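You operate a simulated robot arm through the tools that you are given. There is no shell and no other tool. Be economical: measure what you need, move in short steps, check, and stop when the job is done.

Carry out the task below with a simulated robot arm. There is one attempt and no reset: what you move stays moved.

## Task
Swap the black loafer's short shoe tree for the long one and dust its toe.
Fine: the long tree, marked L, lies ready beside the shoe rest; the short one, marked S, goes on the onyx top; the knob sits at the heel; use the orange pad and put it back.

The check looks at the end state, three seconds after you hand in, the way a careful person would. Anything else that was tipped, shoved, dropped, spilled or broken makes it a failure.

## Robot
A 6-joint arm with a two-finger parallel gripper, fixed in place. Base frame: the origin is at the foot of the arm, x ahead of it, y to its left, z up; the work surface is at about z = 0.72. Lengths are in m, angles in degrees, forces in N, time in s.
With the tool pointing down near the work surface it reaches from about 0.22 to 0.62 m from the base axis. Its first joint turns from -66.0 to 66.0 degrees. Payload 2.7 kg.
Tool frame: the origin (TCP) lies between the finger pads and is the grasp point; the fingertips stand 0.023 m ahead of it; z points along the fingers, y is the line along which they close. The gripper opens to 0.094 m. The fingers are 0.038 m wide and 0.01 m thick; the gripper's body (0.054 by 0.096 m) begins 0.039 m behind the TCP.
Orientation is that of the tool frame in the base frame, as [roll, pitch, yaw] about the fixed x, y, z axes, in that order (R = Rz(yaw) Ry(pitch) Rx(roll)). With the fingers straight down and closing along the base's y, the tool's x points along the base's -x, its y along +y and its z along -z.

## Interface
- The arm moves only by the tool play_rows. Its argument "commands" is one flat list of numbers, 7 for each row, row after row: the shift along the tool's x, y, z in m, then the turn, a rotation vector about the tool's x, y, z in degrees, then the gripper command, from -1 (shut) to 1 (fully open), values between in proportion. In form: [dx, dy, dz, ax, ay, az, gripper, dx, dy, dz, ax, ay, az, gripper, ...]. A call has 1 to 12 rows; each row is the pose to reach, as a shift and turn from the pose commanded when the call began, along the tool's axes at that moment. Each row takes 0.2 s and may step no farther than 0.05 m and 8.6 degrees from the row before; otherwise, or with a gripper value out of range, the whole call is refused. A pose out of reach is approached as far as the arm can. The call stops where the force on the tool passes 40 N (or 10 N more than at its start, if that is more) or the arm is blocked; 0.2 s more then pass. The fingers move at their own pace (about 0.045 m/s each) and stop on an object; they squeeze with about 26 N. The grip force told is the motor's: it shows also when the fingers shut on nothing. Time passes only in rows, and 0.2 s behind the last, so rows that repeat a pose let the fingers close. It gives the time, the measured TCP pose, the force on the tool (base axes), the opening and the grip force at its end, in the units of the frame above (readings bear some noise).
- Cameras (640 x 400 px; columns grow to the right, rows downward): "scene" is fixed at [0.0814, -0.431, 1.4053]; the picture's right is [0.77, -0.64, 0.00], its down [-0.44, -0.53, -0.72] and it looks along [0.46, 0.55, -0.69] (base axes); focal length 307 px, centre (320, 200). "wrist" rides on the gripper at [-0.039, 0, -0.044] in the tool frame; the picture's right is [0.00, -1.00, 0.00], its down [0.97, 0.00, -0.24] and it looks along [0.24, 0.00, 0.97] (tool axes); focal length 218 px, centre (320, 200).
- camera(camera): a new picture of that camera. No time passes.
- locate(camera, pixels): for up to 12 pixels [column, row] of the newest picture of that camera ("zoom" is the newest enlarged one), the place [x, y, z] in the base frame of the surface seen there, good to about 0.002 m, but the place of the scene camera against the robot may be out by one fixed shift of up to 0.025 m in any direction. No time passes.
- inspect(camera, box): a new picture of the part [left, top, right, bottom] of that camera's present view, enlarged. No time passes.
- sign_off(): hands the job in; it is judged then, once.

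Keep the steps short. Do not move on a guess: measure, check each grasp and each placing, and mend mistakes. In all there are 80 turns and 46 pictures (those below and enlarged ones count). Leave the gripper open and the arm clear of the work at the hand-in unless told otherwise, and finish with a single line.

The tools are called after "Call:" by a JSON object that holds its "fn" and its "kwargs". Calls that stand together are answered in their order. play_rows: Moves the arm, as the interface text tells. Its arguments: {"type":"object","properties":{"commands":{"type":"array","items":{"type":"number"}}},"required":["commands"]} The other tools are called the same way: camera (camera) takes a picture; locate (camera, pixels) gives the place of the surface under pixels of a picture; inspect (camera, box) takes an enlarged picture of a part of a camera's view; sign_off () hands the job in.

At the start:

```text
time: 0.0
ee_pos: [0.3524, 0.0518, 1.0603]
orientation: [-180.0, 0.1, 180.0]
force: [0.4, 0.0, -0.1]
width: 0.0938
grip_force: 0.1
```

scene: 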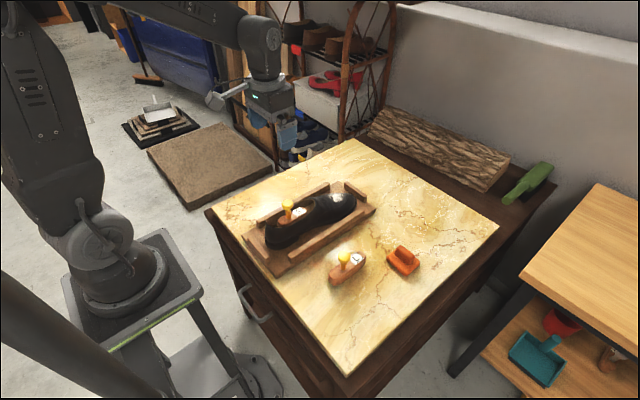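
wrist: 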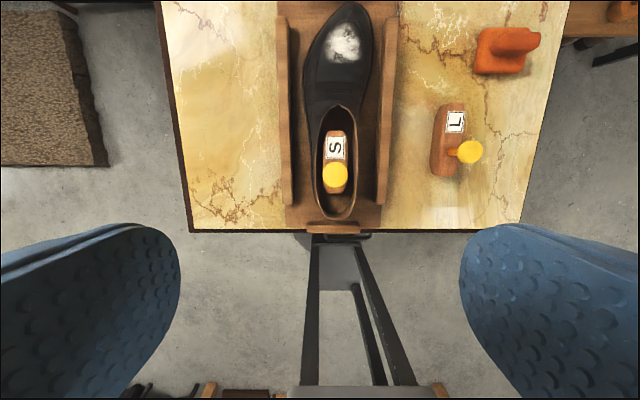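

I see the shoe with tree S (knob at wrist 335,174), tree L (knob 470,152), and the orange pad (505,50). Next I enlarge the wrist view to measure them.

Call:
{"fn": "inspect", "kwargs": {"camera": "wrist", "box": [270, 0, 550, 235]}}

Call:
{"fn": "inspect", "kwargs": {"camera": "scene", "box": [200, 130, 500, 320]}}

Call:
{"fn": "locate", "kwargs": {"camera": "wrist", "pixels": [[335, 174], [336, 147], [338, 208], [470, 152], [456, 121], [445, 168], [505, 40], [490, 65], [343, 42], [320, 110], [230, 200], [480, 200]]}}

```text
1.70 times, centred on (410, 118) of wrist
```

zoom: 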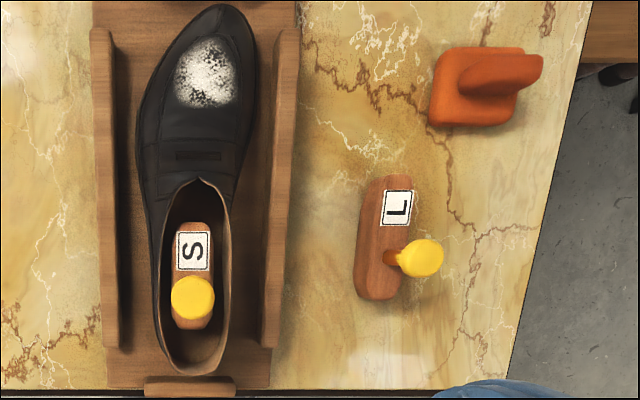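

```text
2.11 times, centred on (350, 225) of scene
```

zoom: 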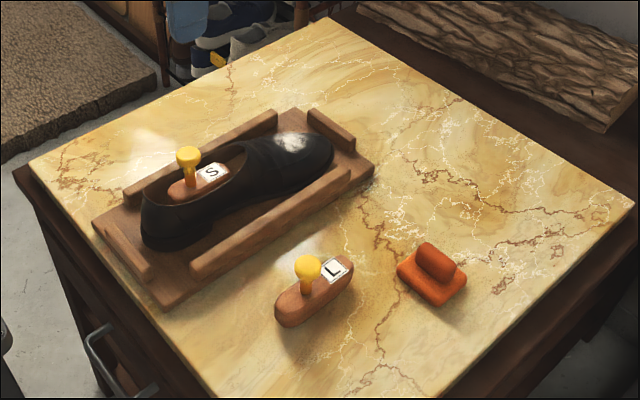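

```text
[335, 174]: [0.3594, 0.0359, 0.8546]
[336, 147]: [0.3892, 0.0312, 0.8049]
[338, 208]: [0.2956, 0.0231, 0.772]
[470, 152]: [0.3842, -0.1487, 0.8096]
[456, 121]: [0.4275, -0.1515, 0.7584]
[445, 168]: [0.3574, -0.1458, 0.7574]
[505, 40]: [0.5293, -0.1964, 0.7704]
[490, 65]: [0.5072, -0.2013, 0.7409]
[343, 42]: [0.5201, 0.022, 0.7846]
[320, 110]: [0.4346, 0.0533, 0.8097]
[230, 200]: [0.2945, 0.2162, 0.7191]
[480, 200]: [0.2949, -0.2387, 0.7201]
```

Next I measure edges of both trees and the shoe's opening in the wrist picture (same view).

Call:
{"fn": "locate", "kwargs": {"camera": "wrist", "pixels": [[451, 108], [443, 173], [438, 114], [434, 170], [462, 112], [456, 170], [335, 133], [335, 191], [317, 171], [357, 171], [333, 218], [339, 107]]}}

Call:
{"fn": "locate", "kwargs": {"camera": "wrist", "pixels": [[326, 140], [346, 140], [283, 100], [388, 100], [478, 60], [522, 60], [480, 30], [535, 38], [325, 45], [360, 40], [340, 25], [345, 58]]}}

```text
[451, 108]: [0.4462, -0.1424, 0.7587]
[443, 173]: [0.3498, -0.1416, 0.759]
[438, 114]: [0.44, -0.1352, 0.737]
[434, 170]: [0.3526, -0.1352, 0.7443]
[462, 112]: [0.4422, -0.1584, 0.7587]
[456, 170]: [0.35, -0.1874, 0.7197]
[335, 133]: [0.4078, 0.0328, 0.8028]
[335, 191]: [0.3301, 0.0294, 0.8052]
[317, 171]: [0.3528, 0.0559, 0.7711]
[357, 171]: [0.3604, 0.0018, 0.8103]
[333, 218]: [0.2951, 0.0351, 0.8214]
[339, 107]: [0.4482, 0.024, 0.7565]
```

```text
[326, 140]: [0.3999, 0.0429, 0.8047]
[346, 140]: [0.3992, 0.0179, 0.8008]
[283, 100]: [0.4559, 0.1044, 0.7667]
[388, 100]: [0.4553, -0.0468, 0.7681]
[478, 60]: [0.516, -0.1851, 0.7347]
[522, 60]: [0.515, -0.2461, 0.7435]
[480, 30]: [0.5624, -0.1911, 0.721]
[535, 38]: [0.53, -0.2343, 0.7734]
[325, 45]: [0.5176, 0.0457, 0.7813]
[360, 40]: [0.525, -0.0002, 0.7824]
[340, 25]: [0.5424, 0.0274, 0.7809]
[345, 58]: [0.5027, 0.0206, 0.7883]
```

S spans x≈0.33–0.41, y≈0.03, knob (0.36, 0.036, top 0.855). L spans x≈0.345–0.45, knob about (0.38,-0.149). Both knobs are at the arm-side (heel) end. I move above S for a closer look.

Call:
{"fn": "play_rows", "kwargs": {"commands": [-0.003, -0.006, 0.03, 0, 0, 0, 1, -0.006, -0.013, 0.06, 0, 0, 0, 1, -0.0076, -0.0178, 0.09, 0, 0, 0, 1, -0.0076, -0.0178, 0.1, 0, 0, 0, 1]}}

Call:
{"fn": "camera", "kwargs": {"camera": "wrist"}}

```text
time: 1.0
ee_pos: [0.3609, 0.0338, 0.96]
orientation: [180.0, 0.1, -180.0]
force: [0.0, 0.5, 0.1]
width: 0.094
grip_force: 0.1
```

```text
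41 pictures are left
```

wrist: 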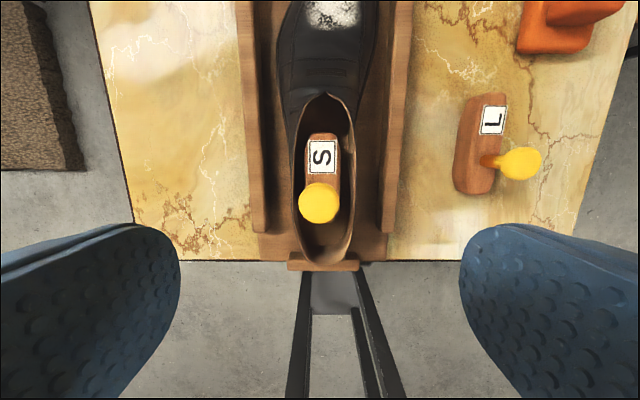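

Call:
{"fn": "locate", "kwargs": {"camera": "wrist", "pixels": [[319, 200], [301, 203], [338, 203], [320, 186], [319, 218], [297, 190], [353, 190], [323, 97], [307, 145], [338, 145], [323, 136], [326, 258]]}}

Call:
{"fn": "locate", "kwargs": {"camera": "wrist", "pixels": [[304, 120], [346, 120], [323, 112], [322, 125], [310, 222], [330, 228], [290, 230], [290, 215], [525, 163], [490, 97], [475, 190], [457, 150]]}}

```text
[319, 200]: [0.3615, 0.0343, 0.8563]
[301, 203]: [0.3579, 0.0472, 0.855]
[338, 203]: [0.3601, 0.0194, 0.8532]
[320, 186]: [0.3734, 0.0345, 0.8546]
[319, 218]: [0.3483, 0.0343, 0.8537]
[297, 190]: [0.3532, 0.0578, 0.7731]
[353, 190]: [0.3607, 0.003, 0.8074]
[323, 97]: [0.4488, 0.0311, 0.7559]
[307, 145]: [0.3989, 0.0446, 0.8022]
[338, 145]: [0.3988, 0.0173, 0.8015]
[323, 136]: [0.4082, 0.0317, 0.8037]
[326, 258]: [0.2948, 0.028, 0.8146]
```

```text
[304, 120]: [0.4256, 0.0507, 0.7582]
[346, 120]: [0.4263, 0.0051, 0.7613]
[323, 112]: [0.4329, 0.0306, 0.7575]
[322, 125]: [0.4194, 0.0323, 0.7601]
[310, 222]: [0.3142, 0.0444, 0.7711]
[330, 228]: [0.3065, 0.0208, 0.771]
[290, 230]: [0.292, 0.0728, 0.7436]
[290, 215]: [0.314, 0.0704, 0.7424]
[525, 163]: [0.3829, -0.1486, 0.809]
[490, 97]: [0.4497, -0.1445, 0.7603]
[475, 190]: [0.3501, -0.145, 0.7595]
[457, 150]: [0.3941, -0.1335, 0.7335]
```

Knob top is centred at (0.361, 0.034), 0.03 wide, top z 0.856; the shoe rim is at about 0.81. I go straight down to z 0.845 (tips 0.822, above the rim) and then close.

Call:
{"fn": "play_rows", "kwargs": {"commands": [0, 0, 0.04, 0, 0, 0, 1, 0, 0, 0.08, 0, 0, 0, 1, 0, 0, 0.105, 0, 0, 0, 1, 0, 0, 0.115, 0, 0, 0, 1, 0, 0, 0.115, 0, 0, 0, -1, 0, 0, 0.115, 0, 0, 0, -1, 0, 0, 0.115, 0, 0, 0, -1, 0, 0, 0.115, 0, 0, 0, -1, 0, 0, 0.115, 0, 0, 0, -1, 0, 0, 0.115, 0, 0, 0, -1]}}

```text
time: 3.2
ee_pos: [0.3606, 0.0355, 0.847]
orientation: [180.0, 0.0, -180.0]
force: [-1.2, 0.2, 1.1]
width: 0.0287
grip_force: 26.4
```

The knob is gripped (width 0.0287, 26 N). I lift slowly by 4 cm and check force.

Call:
{"fn": "play_rows", "kwargs": {"commands": [0, 0, -0.01, 0, 0, 0, -1, 0, 0, -0.025, 0, 0, 0, -1, 0, 0, -0.04, 0, 0, 0, -1, 0, 0, -0.06, 0, 0, 0, -1, 0, 0, -0.09, 0, 0, 0, -1, 0, 0, -0.12, 0, 0, 0, -1]}}

Call:
{"fn": "camera", "kwargs": {"camera": "scene"}}

Call:
{"fn": "camera", "kwargs": {"camera": "wrist"}}

```text
time: 4.6
ee_pos: [0.3586, 0.0339, 0.9645]
orientation: [-180.0, 0.1, -179.9]
force: [0.4, 0.0, -1.7]
width: 0.0283
grip_force: 25.9
```

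```text
40 pictures are left
```

scene: 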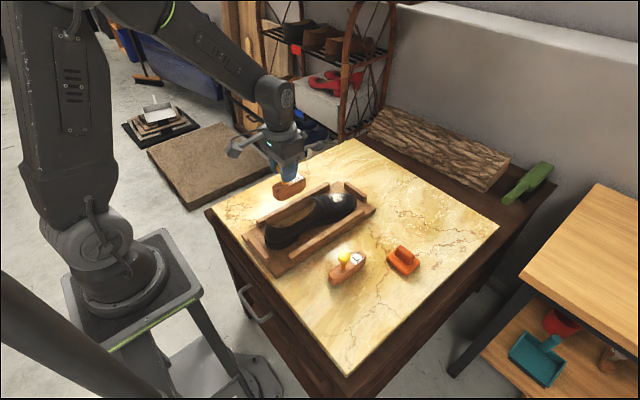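

```text
39 pictures are left
```

wrist: 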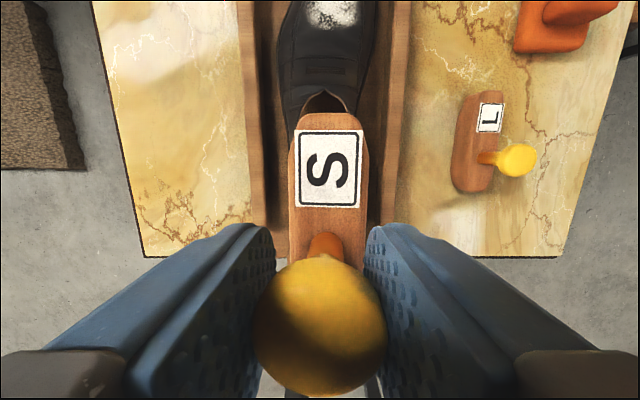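

S is out of the shoe. I carry it left of the rest to free onyx at about (0.38, 0.19), staying high for now.

Call:
{"fn": "play_rows", "kwargs": {"commands": [-0.005, 0.04, 0, 0, 0, 0, -1, -0.01, 0.08, 0, 0, 0, 0, -1, -0.016, 0.12, 0, 0, 0, 0, -1, -0.0214, 0.156, 0.01, 0, 0, 0, -1, -0.0214, 0.156, 0.05, 0, 0, 0, -1, -0.0214, 0.156, 0.09, 0, 0, 0, -1, -0.0214, 0.156, 0.12, 0, 0, 0, -1]}}

Call:
{"fn": "camera", "kwargs": {"camera": "scene"}}

```text
time: 6.2
ee_pos: [0.3792, 0.1911, 0.8436]
orientation: [180.0, 0.0, 180.0]
force: [0.6, 0.0, -1.0]
width: 0.0289
grip_force: 25.6
```

```text
38 pictures are left
```

scene: 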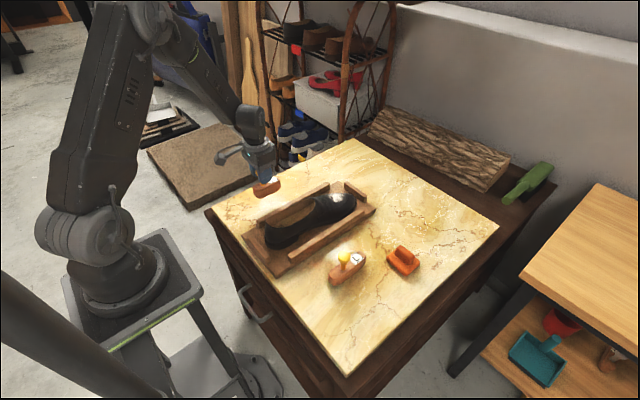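

The tree hangs over free stone. I lower it in small steps to touch down at about z 0.803.

Call:
{"fn": "play_rows", "kwargs": {"commands": [0, 0, 0.015, 0, 0, 0, -1, 0, 0, 0.028, 0, 0, 0, -1, 0, 0, 0.034, 0, 0, 0, -1, 0, 0, 0.038, 0, 0, 0, -1, 0, 0, 0.041, 0, 0, 0, -1]}}

Call:
{"fn": "inspect", "kwargs": {"camera": "scene", "box": [210, 130, 310, 230]}}

```text
time: 7.4
ee_pos: [0.3817, 0.1917, 0.804]
orientation: [180.0, 0.1, 179.9]
force: [-0.2, 0.7, -1.4]
width: 0.029
grip_force: 26.2
```

```text
4.00 times, centred on (260, 180) of scene
```

zoom: 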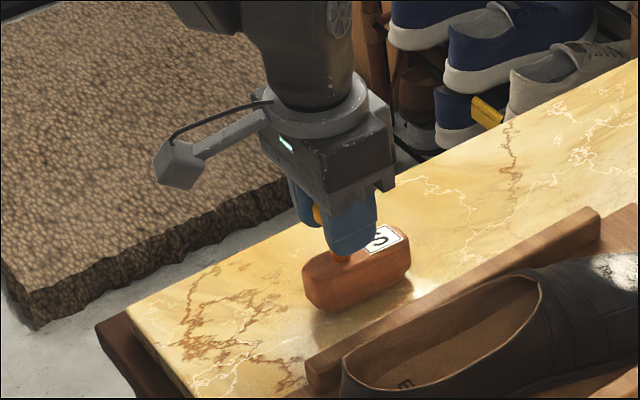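

Not touching yet (force unchanged at -1.4 N). I lower on in 2 mm steps, watching the force.

Call:
{"fn": "play_rows", "kwargs": {"commands": [0, 0, 0.002, 0, 0, 0, -1, 0, 0, 0.004, 0, 0, 0, -1, 0, 0, 0.004, 0, 0, 0, -1]}}

```text
time: 8.2
ee_pos: [0.3815, 0.1904, 0.8007]
orientation: [180.0, 0.3, 179.9]
force: [-6.9, -0.5, 18.7]
width: 0.0289
grip_force: 26.0
```

Contact (18.7 N up). I ease up 1.5 mm, then open and rise.

Call:
{"fn": "play_rows", "kwargs": {"commands": [0, 0, -0.0015, 0, 0, 0, -1, 0, 0, -0.0015, 0, 0, 0, -0.3, 0, 0, -0.0015, 0, 0, 0, 0.3, 0, 0, -0.0015, 0, 0, 0, 0.6, 0, 0, -0.0015, 0, 0, 0, 0.6, 0, 0, -0.0015, 0, 0, 0, 0.6, 0, 0, -0.03, 0, 0, 0, 0.6, 0, 0, -0.07, 0, 0, 0, 0.6, 0, 0, -0.11, 0, 0, 0, 0.6]}}

Call:
{"fn": "camera", "kwargs": {"camera": "wrist"}}

```text
time: 10.2
ee_pos: [0.3826, 0.1915, 0.9128]
orientation: [180.0, 0.1, -180.0]
force: [0.1, -0.1, 0.3]
width: 0.0753
grip_force: 0.1
```

```text
36 pictures are left
```

wrist: 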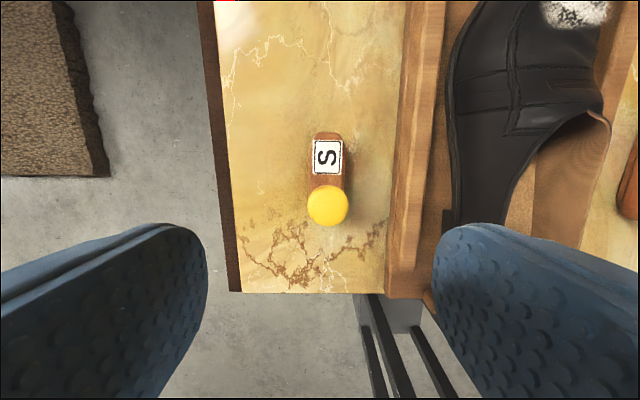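

S stands upright on the stone. I now go back over the shoe to look at the emptied opening.

Call:
{"fn": "play_rows", "kwargs": {"commands": [0, 0, -0.04, 0, 0, 0, 1, 0.005, -0.045, -0.05, 0, 0, 0, 1, 0.01, -0.09, -0.05, 0, 0, 0, 1, 0.015, -0.13, -0.05, 0, 0, 0, 1, 0.015, -0.16, -0.05, 0, 0, 0, 1]}}

Call:
{"fn": "inspect", "kwargs": {"camera": "wrist", "box": [220, 60, 420, 285]}}

Call:
{"fn": "inspect", "kwargs": {"camera": "scene", "box": [235, 170, 385, 280]}}

```text
time: 11.4
ee_pos: [0.3649, 0.0314, 0.9596]
orientation: [180.0, 0.1, -179.9]
force: [-0.4, 0.4, 0.1]
width: 0.0939
grip_force: 0.0
```

```text
1.78 times, centred on (320, 172) of wrist
```

zoom: 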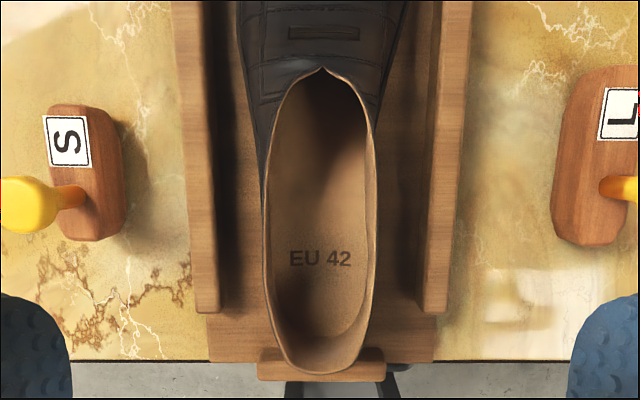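

```text
3.64 times, centred on (310, 225) of scene
```

zoom: 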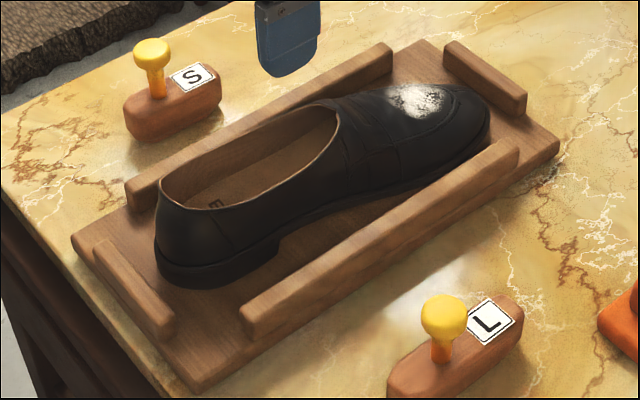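

I take a full wrist picture here and measure the opening.

Call:
{"fn": "camera", "kwargs": {"camera": "wrist"}}

Call:
{"fn": "locate", "kwargs": {"camera": "wrist", "pixels": [[322, 99], [303, 115], [341, 115], [348, 140], [293, 165], [351, 180], [318, 265], [322, 110], [322, 130], [320, 180], [320, 230], [320, 240]]}}

Call:
{"fn": "locate", "kwargs": {"camera": "wrist", "pixels": [[302, 180], [340, 180], [305, 125], [340, 125], [330, 265], [349, 165], [290, 200], [310, 100], [335, 99], [322, 95], [308, 240], [335, 240]]}}

```text
33 pictures are left
```

wrist: 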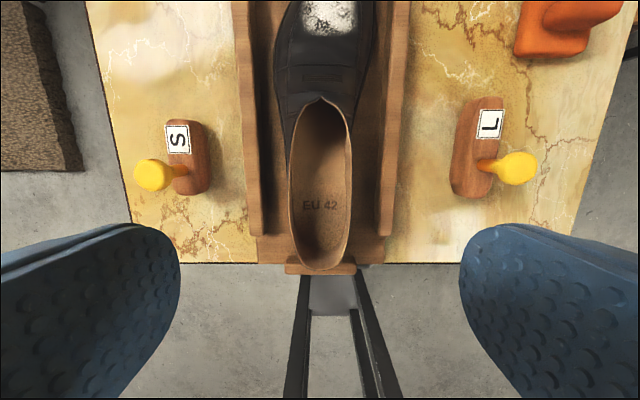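

```text
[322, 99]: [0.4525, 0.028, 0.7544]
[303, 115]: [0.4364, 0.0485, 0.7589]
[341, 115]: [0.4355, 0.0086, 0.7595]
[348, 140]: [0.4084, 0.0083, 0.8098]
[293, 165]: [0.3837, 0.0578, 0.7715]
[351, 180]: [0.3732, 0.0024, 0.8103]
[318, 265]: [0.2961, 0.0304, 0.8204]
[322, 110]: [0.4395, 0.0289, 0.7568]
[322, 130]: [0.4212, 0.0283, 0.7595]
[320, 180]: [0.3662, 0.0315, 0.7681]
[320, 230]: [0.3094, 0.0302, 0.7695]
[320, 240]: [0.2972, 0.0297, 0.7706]
```

```text
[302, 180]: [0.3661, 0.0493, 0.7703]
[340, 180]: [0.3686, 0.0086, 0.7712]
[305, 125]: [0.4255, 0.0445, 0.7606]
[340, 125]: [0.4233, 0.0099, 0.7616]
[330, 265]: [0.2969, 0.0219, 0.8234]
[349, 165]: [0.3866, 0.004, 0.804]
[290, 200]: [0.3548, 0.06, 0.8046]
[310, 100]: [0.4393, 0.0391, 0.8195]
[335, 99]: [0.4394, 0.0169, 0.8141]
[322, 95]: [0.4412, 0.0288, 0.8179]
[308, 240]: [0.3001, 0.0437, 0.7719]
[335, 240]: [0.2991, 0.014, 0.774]
```

The opening runs x≈0.297–0.440, centre y≈0.030; S had been centred there (x≈0.369). L is 0.105 long, so it fits centred. Next I go above L for a straight-down look.

Call:
{"fn": "play_rows", "kwargs": {"commands": [-0.005, -0.045, 0, 0, 0, 0, 1, -0.01, -0.09, 0, 0, 0, 0, 1, -0.015, -0.135, 0, 0, 0, 0, 1, -0.0165, -0.179, 0.02, 0, 0, 0, 1, -0.0165, -0.179, 0.04, 0, 0, 0, 1]}}

Call:
{"fn": "camera", "kwargs": {"camera": "wrist"}}

```text
time: 12.6
ee_pos: [0.382, -0.1495, 0.92]
orientation: [180.0, 0.0, -179.9]
force: [0.4, 0.0, 0.6]
width: 0.0942
grip_force: 0.1
```

```text
32 pictures are left
```

wrist: 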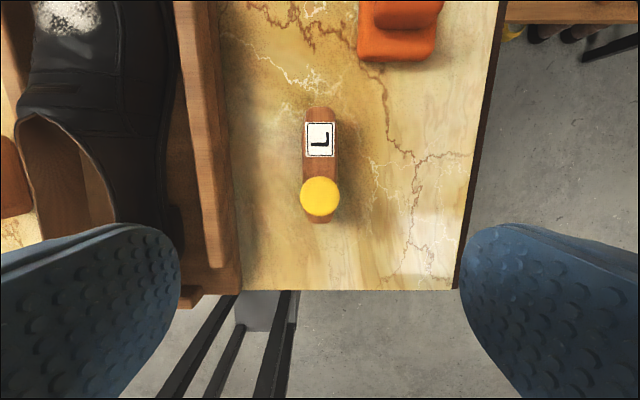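

Call:
{"fn": "locate", "kwargs": {"camera": "wrist", "pixels": [[320, 196], [302, 196], [338, 196], [320, 180], [320, 213], [320, 108], [320, 220], [305, 140], [336, 140], [320, 165], [305, 118], [336, 118]]}}

```text
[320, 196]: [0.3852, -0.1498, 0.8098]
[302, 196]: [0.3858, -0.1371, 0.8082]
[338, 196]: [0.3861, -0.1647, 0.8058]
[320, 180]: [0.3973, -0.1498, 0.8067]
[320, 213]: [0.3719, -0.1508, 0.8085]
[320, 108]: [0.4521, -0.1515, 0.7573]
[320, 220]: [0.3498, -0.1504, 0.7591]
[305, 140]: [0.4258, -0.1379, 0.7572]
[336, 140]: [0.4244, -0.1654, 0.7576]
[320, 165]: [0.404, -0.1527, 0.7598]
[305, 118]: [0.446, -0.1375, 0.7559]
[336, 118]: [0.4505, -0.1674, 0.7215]
```

L: knob at (0.3845,-0.1505), top 0.809; body x 0.347–0.453, straight along x. I descend to z 0.80 and close.

Call:
{"fn": "play_rows", "kwargs": {"commands": [-0.0025, -0.001, 0.04, 0, 0, 0, 1, -0.0025, -0.001, 0.08, 0, 0, 0, 1, -0.0025, -0.001, 0.105, 0, 0, 0, 1, -0.0025, -0.001, 0.12, 0, 0, 0, 1, -0.0025, -0.001, 0.12, 0, 0, 0, -1, -0.0025, -0.001, 0.12, 0, 0, 0, -1, -0.0025, -0.001, 0.12, 0, 0, 0, -1, -0.0025, -0.001, 0.12, 0, 0, 0, -1, -0.0025, -0.001, 0.12, 0, 0, 0, -1, -0.0025, -0.001, 0.12, 0, 0, 0, -1]}}

```text
time: 14.8
ee_pos: [0.3856, -0.1493, 0.8009]
orientation: [-179.9, 0.1, -180.0]
force: [0.1, -0.1, -0.2]
width: 0.0287
grip_force: 25.9
```

L gripped. I lift it 15 cm and carry it over the shoe with the knob toward the heel, plus a 1.5° turn to match the shoe.

Call:
{"fn": "play_rows", "kwargs": {"commands": [0, 0, -0.015, 0, 0, 0, -1, 0, 0, -0.05, 0, 0, 0, -1, 0, 0, -0.09, 0, 0, 0, -1, 0, 0, -0.12, 0, 0, 0, -1, 0.006, 0.04, -0.12, 0, 0, 0, -1, 0.012, 0.08, -0.12, 0, 0, 0.5, -1, 0.02, 0.12, -0.12, 0, 0, 1, -1, 0.026, 0.155, -0.12, 0, 0, 1.5, -1, 0.03, 0.1815, -0.12, 0, 0, 1.5, -1, 0.03, 0.1815, -0.12, 0, 0, 1.5, -1]}}

Call:
{"fn": "camera", "kwargs": {"camera": "wrist"}}

Call:
{"fn": "inspect", "kwargs": {"camera": "scene", "box": [235, 130, 385, 280]}}

```text
time: 17.0
ee_pos: [0.3559, 0.0329, 0.9189]
orientation: [-179.9, 0.1, 178.5]
force: [-0.4, -0.3, -2.2]
width: 0.0288
grip_force: 25.9
```

```text
31 pictures are left
```

wrist: 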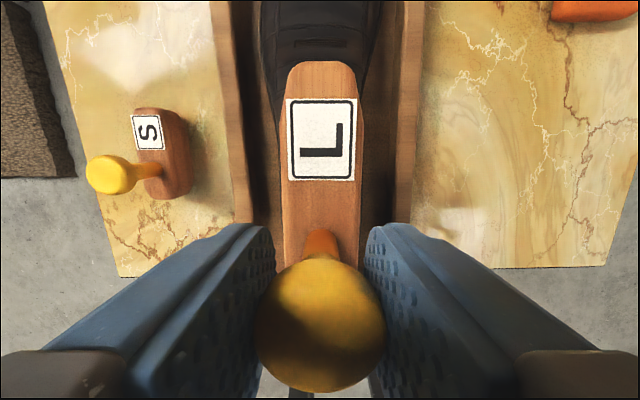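

```text
2.67 times, centred on (310, 205) of scene
```

zoom: 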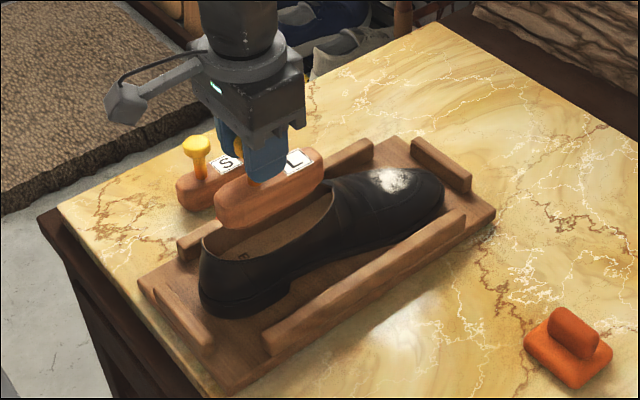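

I measure the tree's ends and sides relative to the shoe opening.

Call:
{"fn": "locate", "kwargs": {"camera": "wrist", "pixels": [[320, 65], [285, 120], [360, 120], [285, 180], [362, 180], [300, 75], [340, 75], [320, 190], [285, 220], [362, 222]]}}

```text
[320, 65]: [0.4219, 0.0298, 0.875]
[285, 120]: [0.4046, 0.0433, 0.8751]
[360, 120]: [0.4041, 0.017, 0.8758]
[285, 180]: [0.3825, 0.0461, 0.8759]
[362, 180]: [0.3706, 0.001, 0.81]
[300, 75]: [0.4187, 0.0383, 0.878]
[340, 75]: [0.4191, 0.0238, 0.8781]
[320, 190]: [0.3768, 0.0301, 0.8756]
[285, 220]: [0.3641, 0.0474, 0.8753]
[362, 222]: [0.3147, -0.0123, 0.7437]
```

Front end at x 0.423, side margins about equal. I lower into the opening, shifting 1 mm right, slowing near the insole (expected rest z≈0.848).

Call:
{"fn": "play_rows", "kwargs": {"commands": [0, -0.001, 0.02, 0, 0, 0, -1, 0, -0.001, 0.035, 0, 0, 0, -1, 0, -0.001, 0.045, 0, 0, 0, -1, 0, -0.001, 0.053, 0, 0, 0, -1, 0, -0.001, 0.06, 0, 0, 0, -1, 0, -0.001, 0.063, 0, 0, 0, -1, 0, -0.001, 0.065, 0, 0, 0, -1]}}

Call:
{"fn": "camera", "kwargs": {"camera": "wrist"}}

```text
time: 18.6
ee_pos: [0.3559, 0.031, 0.854]
orientation: [-180.0, 0.0, 178.5]
force: [0.1, 0.3, -0.7]
width: 0.0286
grip_force: 26.4
```

```text
29 pictures are left
```

wrist: 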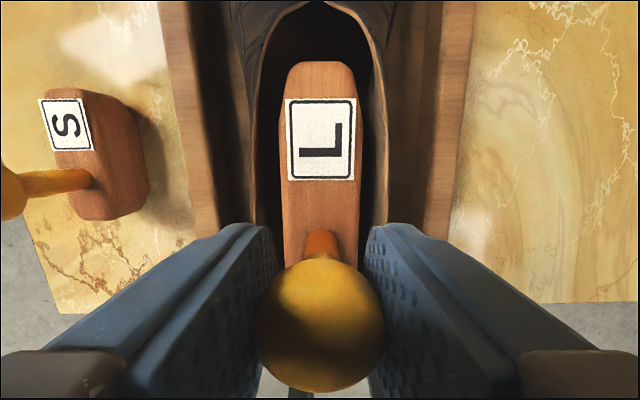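

It is inside with free margins. I lower in 1.5 mm steps until the insole takes the weight.

Call:
{"fn": "play_rows", "kwargs": {"commands": [0, 0, 0.0015, 0, 0, 0, -1, 0, 0, 0.003, 0, 0, 0, -1, 0, 0, 0.0045, 0, 0, 0, -1, 0, 0, 0.0055, 0, 0, 0, -1, 0, 0, 0.0055, 0, 0, 0, -1]}}

```text
time: 19.8
ee_pos: [0.357, 0.0319, 0.8499]
orientation: [180.0, 0.2, 178.5]
force: [0.0, -0.4, -1.0]
width: 0.0287
grip_force: 26.3
```

Call:
{"fn": "play_rows", "kwargs": {"commands": [0, 0, 0.001, 0, 0, 0, -1, 0, 0, 0.002, 0, 0, 0, -1, 0, 0, 0.002, 0, 0, 0, -1]}}

```text
time: 20.6
ee_pos: [0.3561, 0.0315, 0.8485]
orientation: [179.9, 0.3, 178.5]
force: [-1.5, 1.5, 13.9]
width: 0.0291
grip_force: 26.1
```

The insole carries it (13.9 N). I ease 1 mm, open gently (0.7) and rise.

Call:
{"fn": "play_rows", "kwargs": {"commands": [0, 0, -0.001, 0, 0, 0, -1, 0, 0, -0.001, 0, 0, 0, -0.3, 0, 0, -0.001, 0, 0, 0, 0, 0, 0, -0.001, 0, 0, 0, 0.3, 0, 0, -0.001, 0, 0, 0, 0.7, 0, 0, -0.001, 0, 0, 0, 0.7, 0, 0, -0.001, 0, 0, 0, 0.7, 0, 0, -0.03, 0, 0, 0, 0.7, 0, 0, -0.07, 0, 0, 0, 0.7, 0, 0, -0.11, 0, 0, 0, 0.7]}}

Call:
{"fn": "camera", "kwargs": {"camera": "wrist"}}

Call:
{"fn": "inspect", "kwargs": {"camera": "scene", "box": [235, 150, 435, 290]}}

```text
time: 22.8
ee_pos: [0.3562, 0.0304, 0.9574]
orientation: [179.9, 0.0, 178.5]
force: [-0.2, 0.1, 0.1]
width: 0.0801
grip_force: 0.1
```

```text
28 pictures are left
```

wrist: 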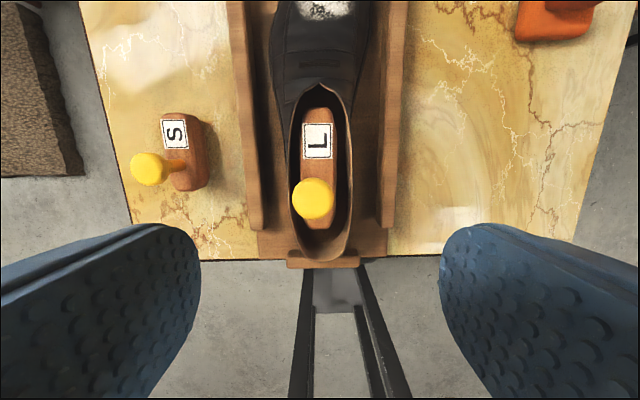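

```text
2.86 times, centred on (335, 220) of scene
```

zoom: 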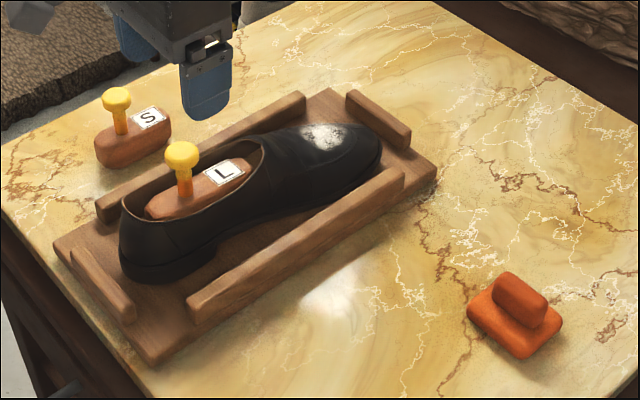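

L sits in the shoe. I check its level and, in the same picture, the pad.

Call:
{"fn": "locate", "kwargs": {"camera": "wrist", "pixels": [[313, 198], [296, 200], [332, 200], [320, 112], [305, 140], [337, 140], [303, 170], [333, 175], [325, 222], [316, 183], [315, 215]]}}

```text
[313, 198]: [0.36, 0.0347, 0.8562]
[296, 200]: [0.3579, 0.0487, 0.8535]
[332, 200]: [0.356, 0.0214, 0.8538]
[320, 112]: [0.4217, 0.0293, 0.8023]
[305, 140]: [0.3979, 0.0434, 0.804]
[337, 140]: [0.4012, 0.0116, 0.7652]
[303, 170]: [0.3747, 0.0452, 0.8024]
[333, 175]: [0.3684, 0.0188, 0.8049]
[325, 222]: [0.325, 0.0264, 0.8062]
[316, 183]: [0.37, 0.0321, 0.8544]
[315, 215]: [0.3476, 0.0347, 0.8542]
```

L's top is level at z 0.802–0.806 and the knob upright at the heel end. Now to the pad: I move above about (0.48,-0.20).

Call:
{"fn": "play_rows", "kwargs": {"commands": [-0.02, -0.04, 0, 0, 0, -0.5, 1, -0.04, -0.08, 0, 0, 0, -1, 1, -0.06, -0.12, 0, 0, 0, -1.5, 1, -0.08, -0.16, 0, 0, 0, -1.5, 1, -0.1, -0.2, 0, 0, 0, -1.5, 1, -0.12, -0.232, 0, 0, 0, -1.5, 1, -0.14, -0.238, 0.02, 0, 0, -1.5, 1]}}

Call:
{"fn": "camera", "kwargs": {"camera": "wrist"}}

```text
time: 24.4
ee_pos: [0.4897, -0.21, 0.9397]
orientation: [180.0, 0.1, 179.9]
force: [0.6, -0.4, -0.4]
width: 0.094
grip_force: 0.1
```

```text
26 pictures are left
```

wrist: 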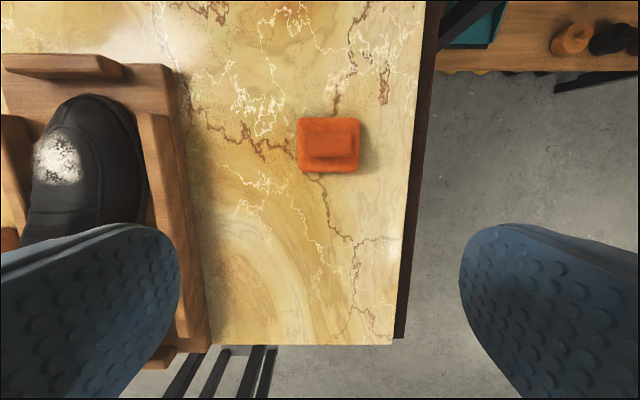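

Call:
{"fn": "inspect", "kwargs": {"camera": "wrist", "box": [270, 100, 390, 190]}}

Call:
{"fn": "locate", "kwargs": {"camera": "wrist", "pixels": [[298, 145], [360, 145], [328, 119], [328, 173], [331, 136], [331, 150], [308, 135], [354, 138], [330, 127], [331, 160], [305, 165], [350, 168]]}}

```text
4.44 times, centred on (330, 145) of wrist
```

zoom: 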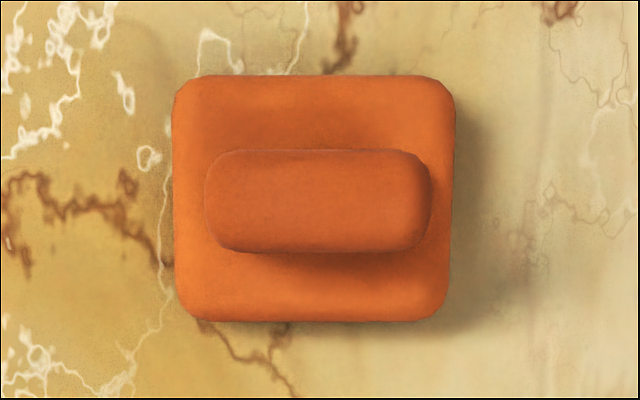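

```text
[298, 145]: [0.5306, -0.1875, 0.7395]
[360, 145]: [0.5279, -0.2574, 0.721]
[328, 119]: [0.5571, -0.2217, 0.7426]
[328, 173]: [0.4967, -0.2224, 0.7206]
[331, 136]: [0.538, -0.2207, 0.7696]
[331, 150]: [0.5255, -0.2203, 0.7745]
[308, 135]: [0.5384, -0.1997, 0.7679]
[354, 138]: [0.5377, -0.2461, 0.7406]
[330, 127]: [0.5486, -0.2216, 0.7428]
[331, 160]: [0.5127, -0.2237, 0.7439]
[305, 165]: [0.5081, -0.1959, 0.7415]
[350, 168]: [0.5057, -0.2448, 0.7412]
```

Pad base is centred at (0.529,-0.221), top 0.742; handle about 0.048 long along y, top 0.7745. I move over it, stop at z 0.80, and look before going lower.

Call:
{"fn": "play_rows", "kwargs": {"commands": [-0.02, -0.005, 0.03, 0, 0, 0, 1, -0.0403, -0.0105, 0.06, 0, 0, 0, 1, -0.0403, -0.0105, 0.1, 0, 0, 0, 1, -0.0403, -0.0105, 0.125, 0, 0, 0, 1, -0.0403, -0.0105, 0.13, 0, 0, 0, 1]}}

Call:
{"fn": "camera", "kwargs": {"camera": "wrist"}}

```text
time: 25.6
ee_pos: [0.5312, -0.2213, 0.8079]
orientation: [179.9, 0.2, -180.0]
force: [0.4, 0.1, 0.4]
width: 0.0943
grip_force: 0.1
```

```text
24 pictures are left
```

wrist: 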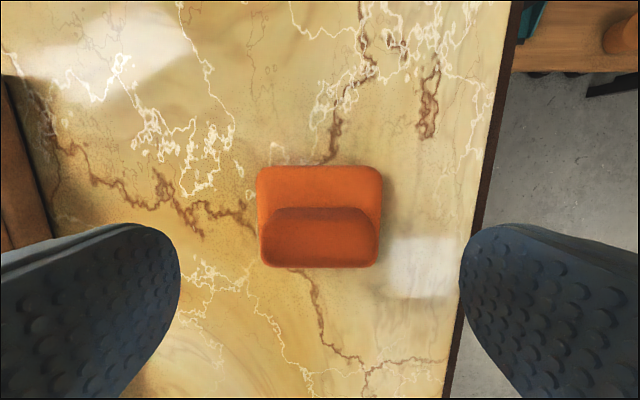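

Call:
{"fn": "locate", "kwargs": {"camera": "wrist", "pixels": [[320, 212], [320, 235], [320, 260], [266, 240], [376, 240], [320, 169], [262, 190], [380, 190], [320, 266]]}}

```text
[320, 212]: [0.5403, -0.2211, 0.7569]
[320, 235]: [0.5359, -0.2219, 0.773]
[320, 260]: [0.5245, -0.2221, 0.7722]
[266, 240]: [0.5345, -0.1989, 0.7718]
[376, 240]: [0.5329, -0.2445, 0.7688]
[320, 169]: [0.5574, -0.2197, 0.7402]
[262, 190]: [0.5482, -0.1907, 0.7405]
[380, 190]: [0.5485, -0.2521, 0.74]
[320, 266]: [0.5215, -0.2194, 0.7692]
```

The handle is centred at (0.530,-0.2215), right under the TCP. I go down to z 0.770 (tips just above the base) and close.

Call:
{"fn": "play_rows", "kwargs": {"commands": [0, 0, 0.018, 0, 0, 0, 1, 0, 0, 0.03, 0, 0, 0, 1, 0, 0, 0.0375, 0, 0, 0, 1, 0, 0, 0.0375, 0, 0, 0, -1, 0, 0, 0.0375, 0, 0, 0, -1, 0, 0, 0.0375, 0, 0, 0, -1, 0, 0, 0.0375, 0, 0, 0, -1, 0, 0, 0.0375, 0, 0, 0, -1]}}

```text
time: 27.4
ee_pos: [0.5296, -0.2197, 0.7707]
orientation: [-180.0, 0.2, 180.0]
force: [0.0, -0.1, 0.7]
width: 0.0492
grip_force: 25.8
```

Handle gripped (0.049 wide). I lift 13 cm and carry it above the toe, about (0.525, 0.023), then take a look.

Call:
{"fn": "play_rows", "kwargs": {"commands": [0, 0, -0.015, 0, 0, 0, -1, 0, 0, -0.05, 0, 0, 0, -1, 0, 0, -0.09, 0, 0, 0, -1, 0, 0, -0.13, 0, 0, 0, -1, 0, 0.045, -0.13, 0, 0, 0, -1, 0, 0.09, -0.13, 0, 0, 0, -1, 0.002, 0.135, -0.13, 0, 0, 0, -1, 0.004, 0.18, -0.13, 0, 0, 0, -1, 0.005, 0.22, -0.13, 0, 0, 0, -1, 0.005, 0.243, -0.13, 0, 0, 0, -1]}}

Call:
{"fn": "camera", "kwargs": {"camera": "wrist"}}

Call:
{"fn": "inspect", "kwargs": {"camera": "scene", "box": [235, 110, 435, 250]}}

```text
time: 29.6
ee_pos: [0.5244, 0.024, 0.9015]
orientation: [179.9, 0.1, 179.9]
force: [0.3, 0.2, -0.4]
width: 0.0492
grip_force: 25.6
```

```text
23 pictures are left
```

wrist: 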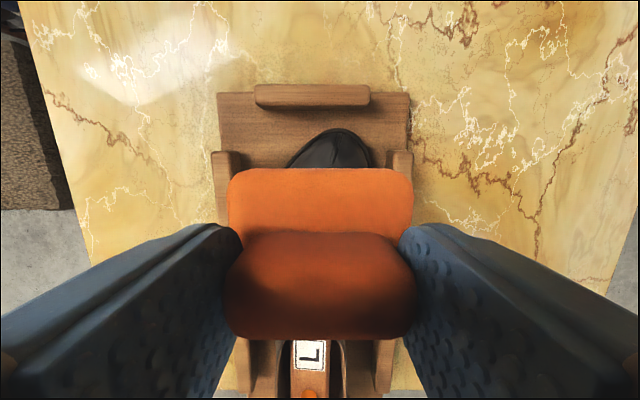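

```text
2.86 times, centred on (335, 180) of scene
```

zoom: 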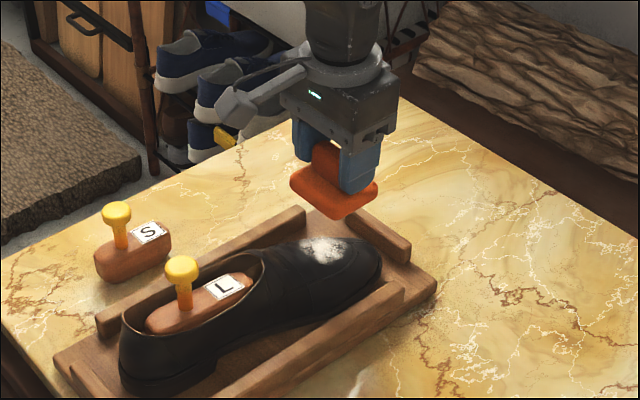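

Pad is level in the grip. The dust patch slopes down forward about 10° (z 0.788 at x 0.503 to 0.781 at x 0.542). I measure the toe rail's place before tilting.

Call:
{"fn": "locate", "kwargs": {"camera": "wrist", "pixels": [[313, 95], [313, 107], [330, 130], [330, 160], [228, 165], [400, 165], [300, 165], [365, 165], [230, 200]]}}

Call:
{"fn": "locate", "kwargs": {"camera": "zoom", "pixels": [[302, 242], [347, 242], [322, 237], [325, 262], [325, 250], [310, 255], [365, 250], [179, 262]]}}

```text
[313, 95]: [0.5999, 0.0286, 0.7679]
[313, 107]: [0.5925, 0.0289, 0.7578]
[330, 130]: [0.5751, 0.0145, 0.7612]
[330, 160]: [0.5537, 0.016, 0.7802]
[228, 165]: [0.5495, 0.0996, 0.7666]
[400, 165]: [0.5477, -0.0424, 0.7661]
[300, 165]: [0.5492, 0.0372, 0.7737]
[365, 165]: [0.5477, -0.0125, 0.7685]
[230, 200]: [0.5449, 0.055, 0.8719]
```

```text
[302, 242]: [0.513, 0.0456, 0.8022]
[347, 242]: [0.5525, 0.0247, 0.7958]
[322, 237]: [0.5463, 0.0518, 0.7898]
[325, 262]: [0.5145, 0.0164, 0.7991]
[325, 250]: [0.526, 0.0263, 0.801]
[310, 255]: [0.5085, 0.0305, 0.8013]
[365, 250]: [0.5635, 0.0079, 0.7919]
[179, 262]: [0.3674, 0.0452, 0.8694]
```

Rails (top 0.768) stay below the pad's path. I tilt the pad 10° to match the slope and hover at TCP (0.5326, 0.022, 0.848).

Call:
{"fn": "play_rows", "kwargs": {"commands": [-0.004, 0, 0.015, 0, 5, 0, -1, -0.008, -0.0015, 0.03, 0, 10, 0, -1, -0.008, -0.0015, 0.045, 0, 10, 0, -1, -0.008, -0.0015, 0.0525, 0, 10, 0, -1, -0.008, -0.0015, 0.0525, 0, 10, 0, -1]}}

Call:
{"fn": "inspect", "kwargs": {"camera": "scene", "box": [295, 130, 395, 230]}}

```text
time: 30.8
ee_pos: [0.5345, 0.0219, 0.8489]
orientation: [-180.0, -9.9, -180.0]
force: [0.2, 0.7, -0.9]
width: 0.0494
grip_force: 26.1
```

```text
4.00 times, centred on (345, 180) of scene
```

zoom: 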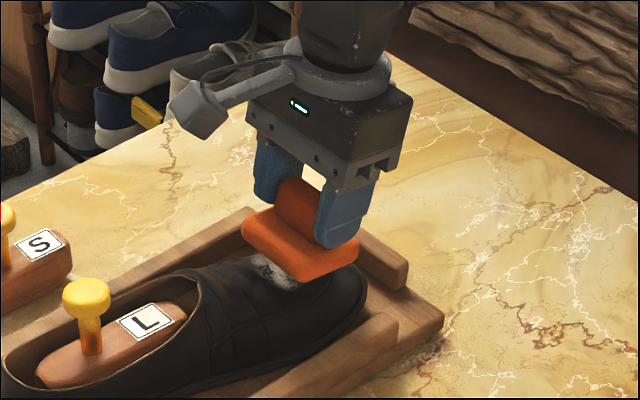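

Tilt matches the toe. I lower along the tool in small steps toward contact (~13 mm).

Call:
{"fn": "play_rows", "kwargs": {"commands": [0, 0, 0.004, 0, 0, 0, -1, 0, 0, 0.008, 0, 0, 0, -1, 0, 0, 0.01, 0, 0, 0, -1, 0, 0, 0.011, 0, 0, 0, -1, 0, 0, 0.012, 0, 0, 0, -1, 0, 0, 0.012, 0, 0, 0, -1]}}

```text
time: 32.2
ee_pos: [0.5302, 0.0212, 0.8358]
orientation: [-179.9, -10.0, 180.0]
force: [-0.2, 0.4, -1.4]
width: 0.0492
grip_force: 25.6
```

Call:
{"fn": "play_rows", "kwargs": {"commands": [0, 0, 0.001, 0, 0, 0, -1, 0, 0, 0.002, 0, 0, 0, -1, 0, 0, 0.003, 0, 0, 0, -1, 0, 0, 0.003, 0, 0, 0, -1]}}

```text
time: 33.2
ee_pos: [0.5308, 0.02, 0.8333]
orientation: [180.0, -9.8, 180.0]
force: [1.1, -0.2, 6.8]
width: 0.0493
grip_force: 26.3
```

Light contact, about 8 N. I wipe gently sideways ±1.5 cm, in short steps.

Call:
{"fn": "play_rows", "kwargs": {"commands": [0, 0.006, 0, 0, 0, 0, -1, 0, 0.012, 0, 0, 0, 0, -1, 0, 0.016, 0, 0, 0, 0, -1, 0, 0.01, 0, 0, 0, 0, -1, 0, 0.003, 0, 0, 0, 0, -1, 0, -0.004, 0, 0, 0, 0, -1, 0, -0.01, 0, 0, 0, 0, -1, 0, -0.016, 0, 0, 0, 0, -1, 0, -0.01, 0, 0, 0, 0, -1, 0, -0.004, 0, 0, 0, 0, -1, 0, 0, 0, 0, 0, 0, -1]}}

Call:
{"fn": "inspect", "kwargs": {"camera": "scene", "box": [255, 130, 395, 230]}}

```text
time: 35.6
ee_pos: [0.5307, 0.0195, 0.833]
orientation: [-179.9, -9.9, 180.0]
force: [1.1, -2.6, 3.8]
width: 0.049
grip_force: 25.8
```

```text
4.00 times, centred on (325, 180) of scene
```

zoom: 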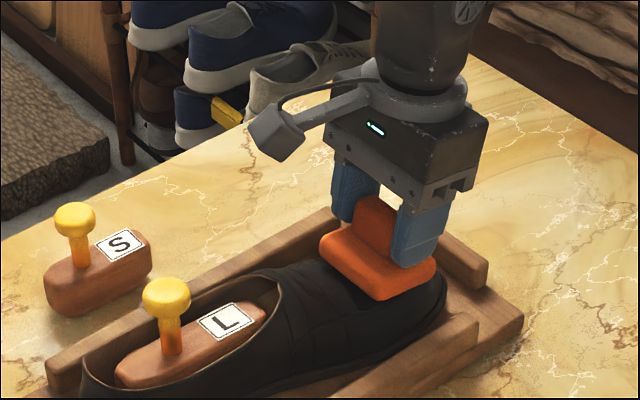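

Shoe has stayed put. I lift the pad 6 cm to look at the toe.

Call:
{"fn": "play_rows", "kwargs": {"commands": [0, 0, -0.02, 0, 0, 0, -1, 0, 0, -0.05, 0, 0, 0, -1, 0, 0, -0.08, 0, 0, 0, -1]}}

Call:
{"fn": "inspect", "kwargs": {"camera": "scene", "box": [285, 150, 385, 250]}}

```text
time: 36.4
ee_pos: [0.5425, 0.0196, 0.9108]
orientation: [179.9, -10.0, -180.0]
force: [0.2, -0.6, -0.7]
width: 0.0493
grip_force: 25.6
```

```text
4.00 times, centred on (335, 200) of scene
```

zoom: 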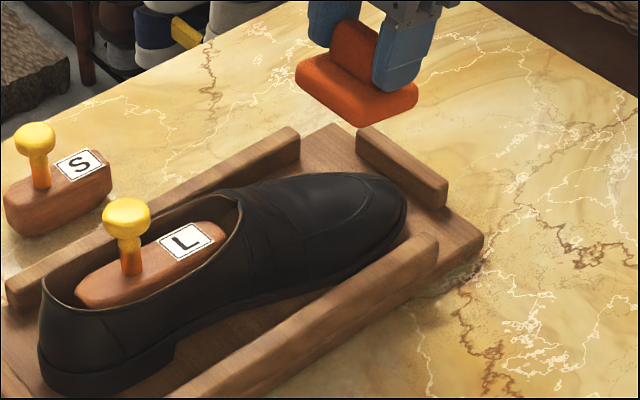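

The dust is gone. I level the pad again and carry it back over its old spot.

Call:
{"fn": "play_rows", "kwargs": {"commands": [0, 0, 0, 0, -5, 0, -1, 0, 0, 0, 0, -10, 0, -1, 0, 0, 0, 0, -10, 0, -1]}}

```text
time: 37.2
ee_pos: [0.5433, 0.0193, 0.9101]
orientation: [-179.9, 0.0, 179.9]
force: [-0.5, -0.3, -1.1]
width: 0.049
grip_force: 26.1
```

Call:
{"fn": "play_rows", "kwargs": {"commands": [0.003, -0.045, 0, 0, 0, 0, -1, 0.006, -0.09, 0, 0, 0, 0, -1, 0.009, -0.135, 0, 0, 0, 0, -1, 0.012, -0.18, 0, 0, 0, 0, -1, 0.0133, -0.22, 0, 0, 0, 0, -1, 0.0133, -0.24, 0.02, 0, 0, 0, -1, 0.0133, -0.24, 0.06, 0, 0, 0, -1, 0.0133, -0.24, 0.1, 0, 0, 0, -1, 0.0133, -0.24, 0.125, 0, 0, 0, -1, 0.0133, -0.24, 0.133, 0, 0, 0, -1, 0.0133, -0.24, 0.133, 0, 0, 0, -1]}}

Call:
{"fn": "camera", "kwargs": {"camera": "wrist"}}

```text
time: 39.6
ee_pos: [0.5308, -0.2207, 0.779]
orientation: [-180.0, 0.1, 180.0]
force: [-0.3, 0.1, -0.5]
width: 0.0492
grip_force: 26.3
```

```text
18 pictures are left
```

wrist: 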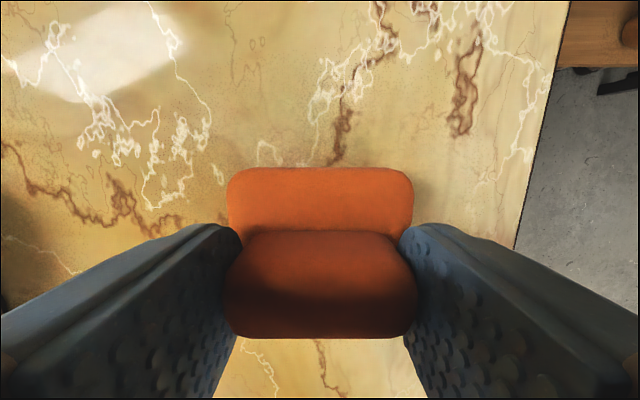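

The pad is about 8 mm above its old spot and level. I lower in small steps to touch.

Call:
{"fn": "play_rows", "kwargs": {"commands": [0, 0, 0.004, 0, 0, 0, -1, 0, 0, 0.006, 0, 0, 0, -1, 0, 0, 0.0075, 0, 0, 0, -1, 0, 0, 0.0085, 0, 0, 0, -1, 0, 0, 0.0085, 0, 0, 0, -1]}}

```text
time: 40.8
ee_pos: [0.5311, -0.2192, 0.7707]
orientation: [-180.0, 0.1, -179.9]
force: [0.6, 0.0, -0.9]
width: 0.0494
grip_force: 26.1
```

Call:
{"fn": "play_rows", "kwargs": {"commands": [0, 0, 0.001, 0, 0, 0, -1, 0, 0, 0.0015, 0, 0, 0, -1, 0, 0, 0.0015, 0, 0, 0, -1]}}

```text
time: 41.6
ee_pos: [0.5317, -0.22, 0.7698]
orientation: [-179.9, 0.2, 180.0]
force: [-2.2, 2.6, 9.5]
width: 0.0494
grip_force: 25.8
```

Touchdown (9.5 N). I open the fingers and rise straight up.

Call:
{"fn": "play_rows", "kwargs": {"commands": [0, 0, -0.0005, 0, 0, 0, -1, 0, 0, -0.0005, 0, 0, 0, 0.3, 0, 0, -0.0005, 0, 0, 0, 0.8, 0, 0, -0.0005, 0, 0, 0, 0.9, 0, 0, -0.0005, 0, 0, 0, 0.9, 0, 0, -0.03, 0, 0, 0, 0.9, 0, 0, -0.07, 0, 0, 0, 0.9, 0, 0, -0.11, 0, 0, 0, 0.9, 0, 0, -0.15, 0, 0, 0, 0.9]}}

Call:
{"fn": "camera", "kwargs": {"camera": "wrist"}}

Call:
{"fn": "camera", "kwargs": {"camera": "scene"}}

```text
time: 43.6
ee_pos: [0.5306, -0.2187, 0.9191]
orientation: [180.0, 0.0, -180.0]
force: [1.1, -0.6, -0.2]
width: 0.0893
grip_force: 0.1
```

```text
17 pictures are left
```

wrist: 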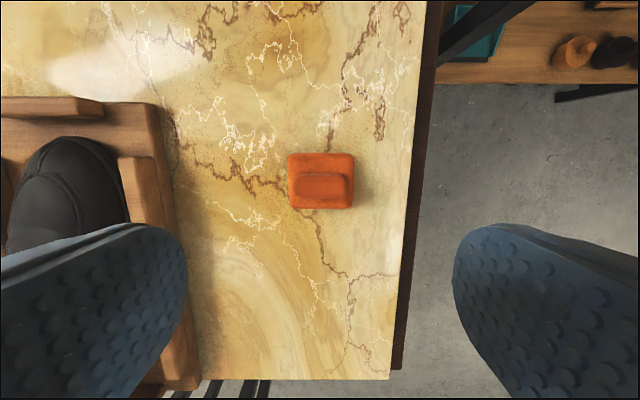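

```text
16 pictures are left
```

scene: 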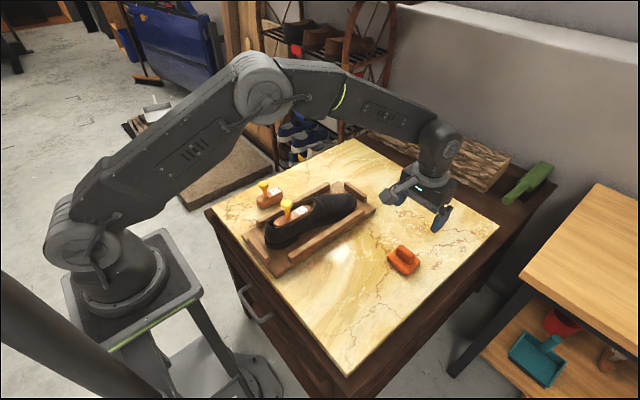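

The pad is back on its spot, upright. I rise, fully open, and return to near the start pose for a final look at everything.

Call:
{"fn": "play_rows", "kwargs": {"commands": [0.01, 0, -0.045, 0, 0, 0, 1, 0.02, 0, -0.09, 0, 0, 0, 1, 0.03, 0.01, -0.13, 0, 0, 0, 1, 0.05, 0.05, -0.14, 0, 0, 0, 1, 0.075, 0.09, -0.14, 0, 0, 0, 1, 0.1, 0.13, -0.14, 0, 0, 0, 1, 0.125, 0.17, -0.14, 0, 0, 0, 1, 0.15, 0.21, -0.14, 0, 0, 0, 1, 0.17, 0.25, -0.14, 0, 0, 0, 1, 0.178, 0.27, -0.14, 0, 0, 0, 1]}}

Call:
{"fn": "camera", "kwargs": {"camera": "wrist"}}

Call:
{"fn": "inspect", "kwargs": {"camera": "scene", "box": [200, 130, 500, 320]}}

```text
time: 45.8
ee_pos: [0.353, 0.0531, 1.0562]
orientation: [179.9, 0.1, 180.0]
force: [-0.5, -0.2, 0.9]
width: 0.094
grip_force: 0.0
```

```text
15 pictures are left
```

wrist: 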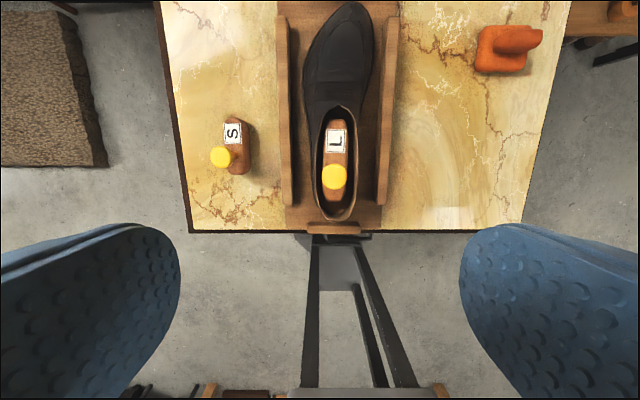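

```text
2.11 times, centred on (350, 225) of scene
```

zoom: 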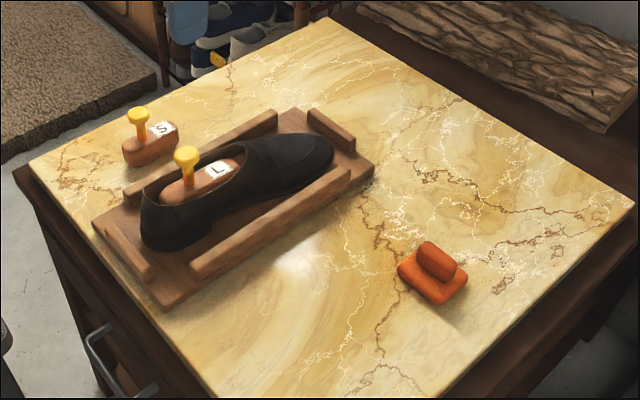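

L is in the shoe with its knob at the heel, S stands on the onyx, the toe is clean, and the pad is back. The arm is clear with the gripper open, so I hand in.

Call:
{"fn": "sign_off", "kwargs": {}}

```text
The job is handed in.
```

The long tree (L) is in the black loafer with its knob at the heel, the short tree (S) stands on the onyx top, the toe is dusted clean, and the orange pad is back in its place.
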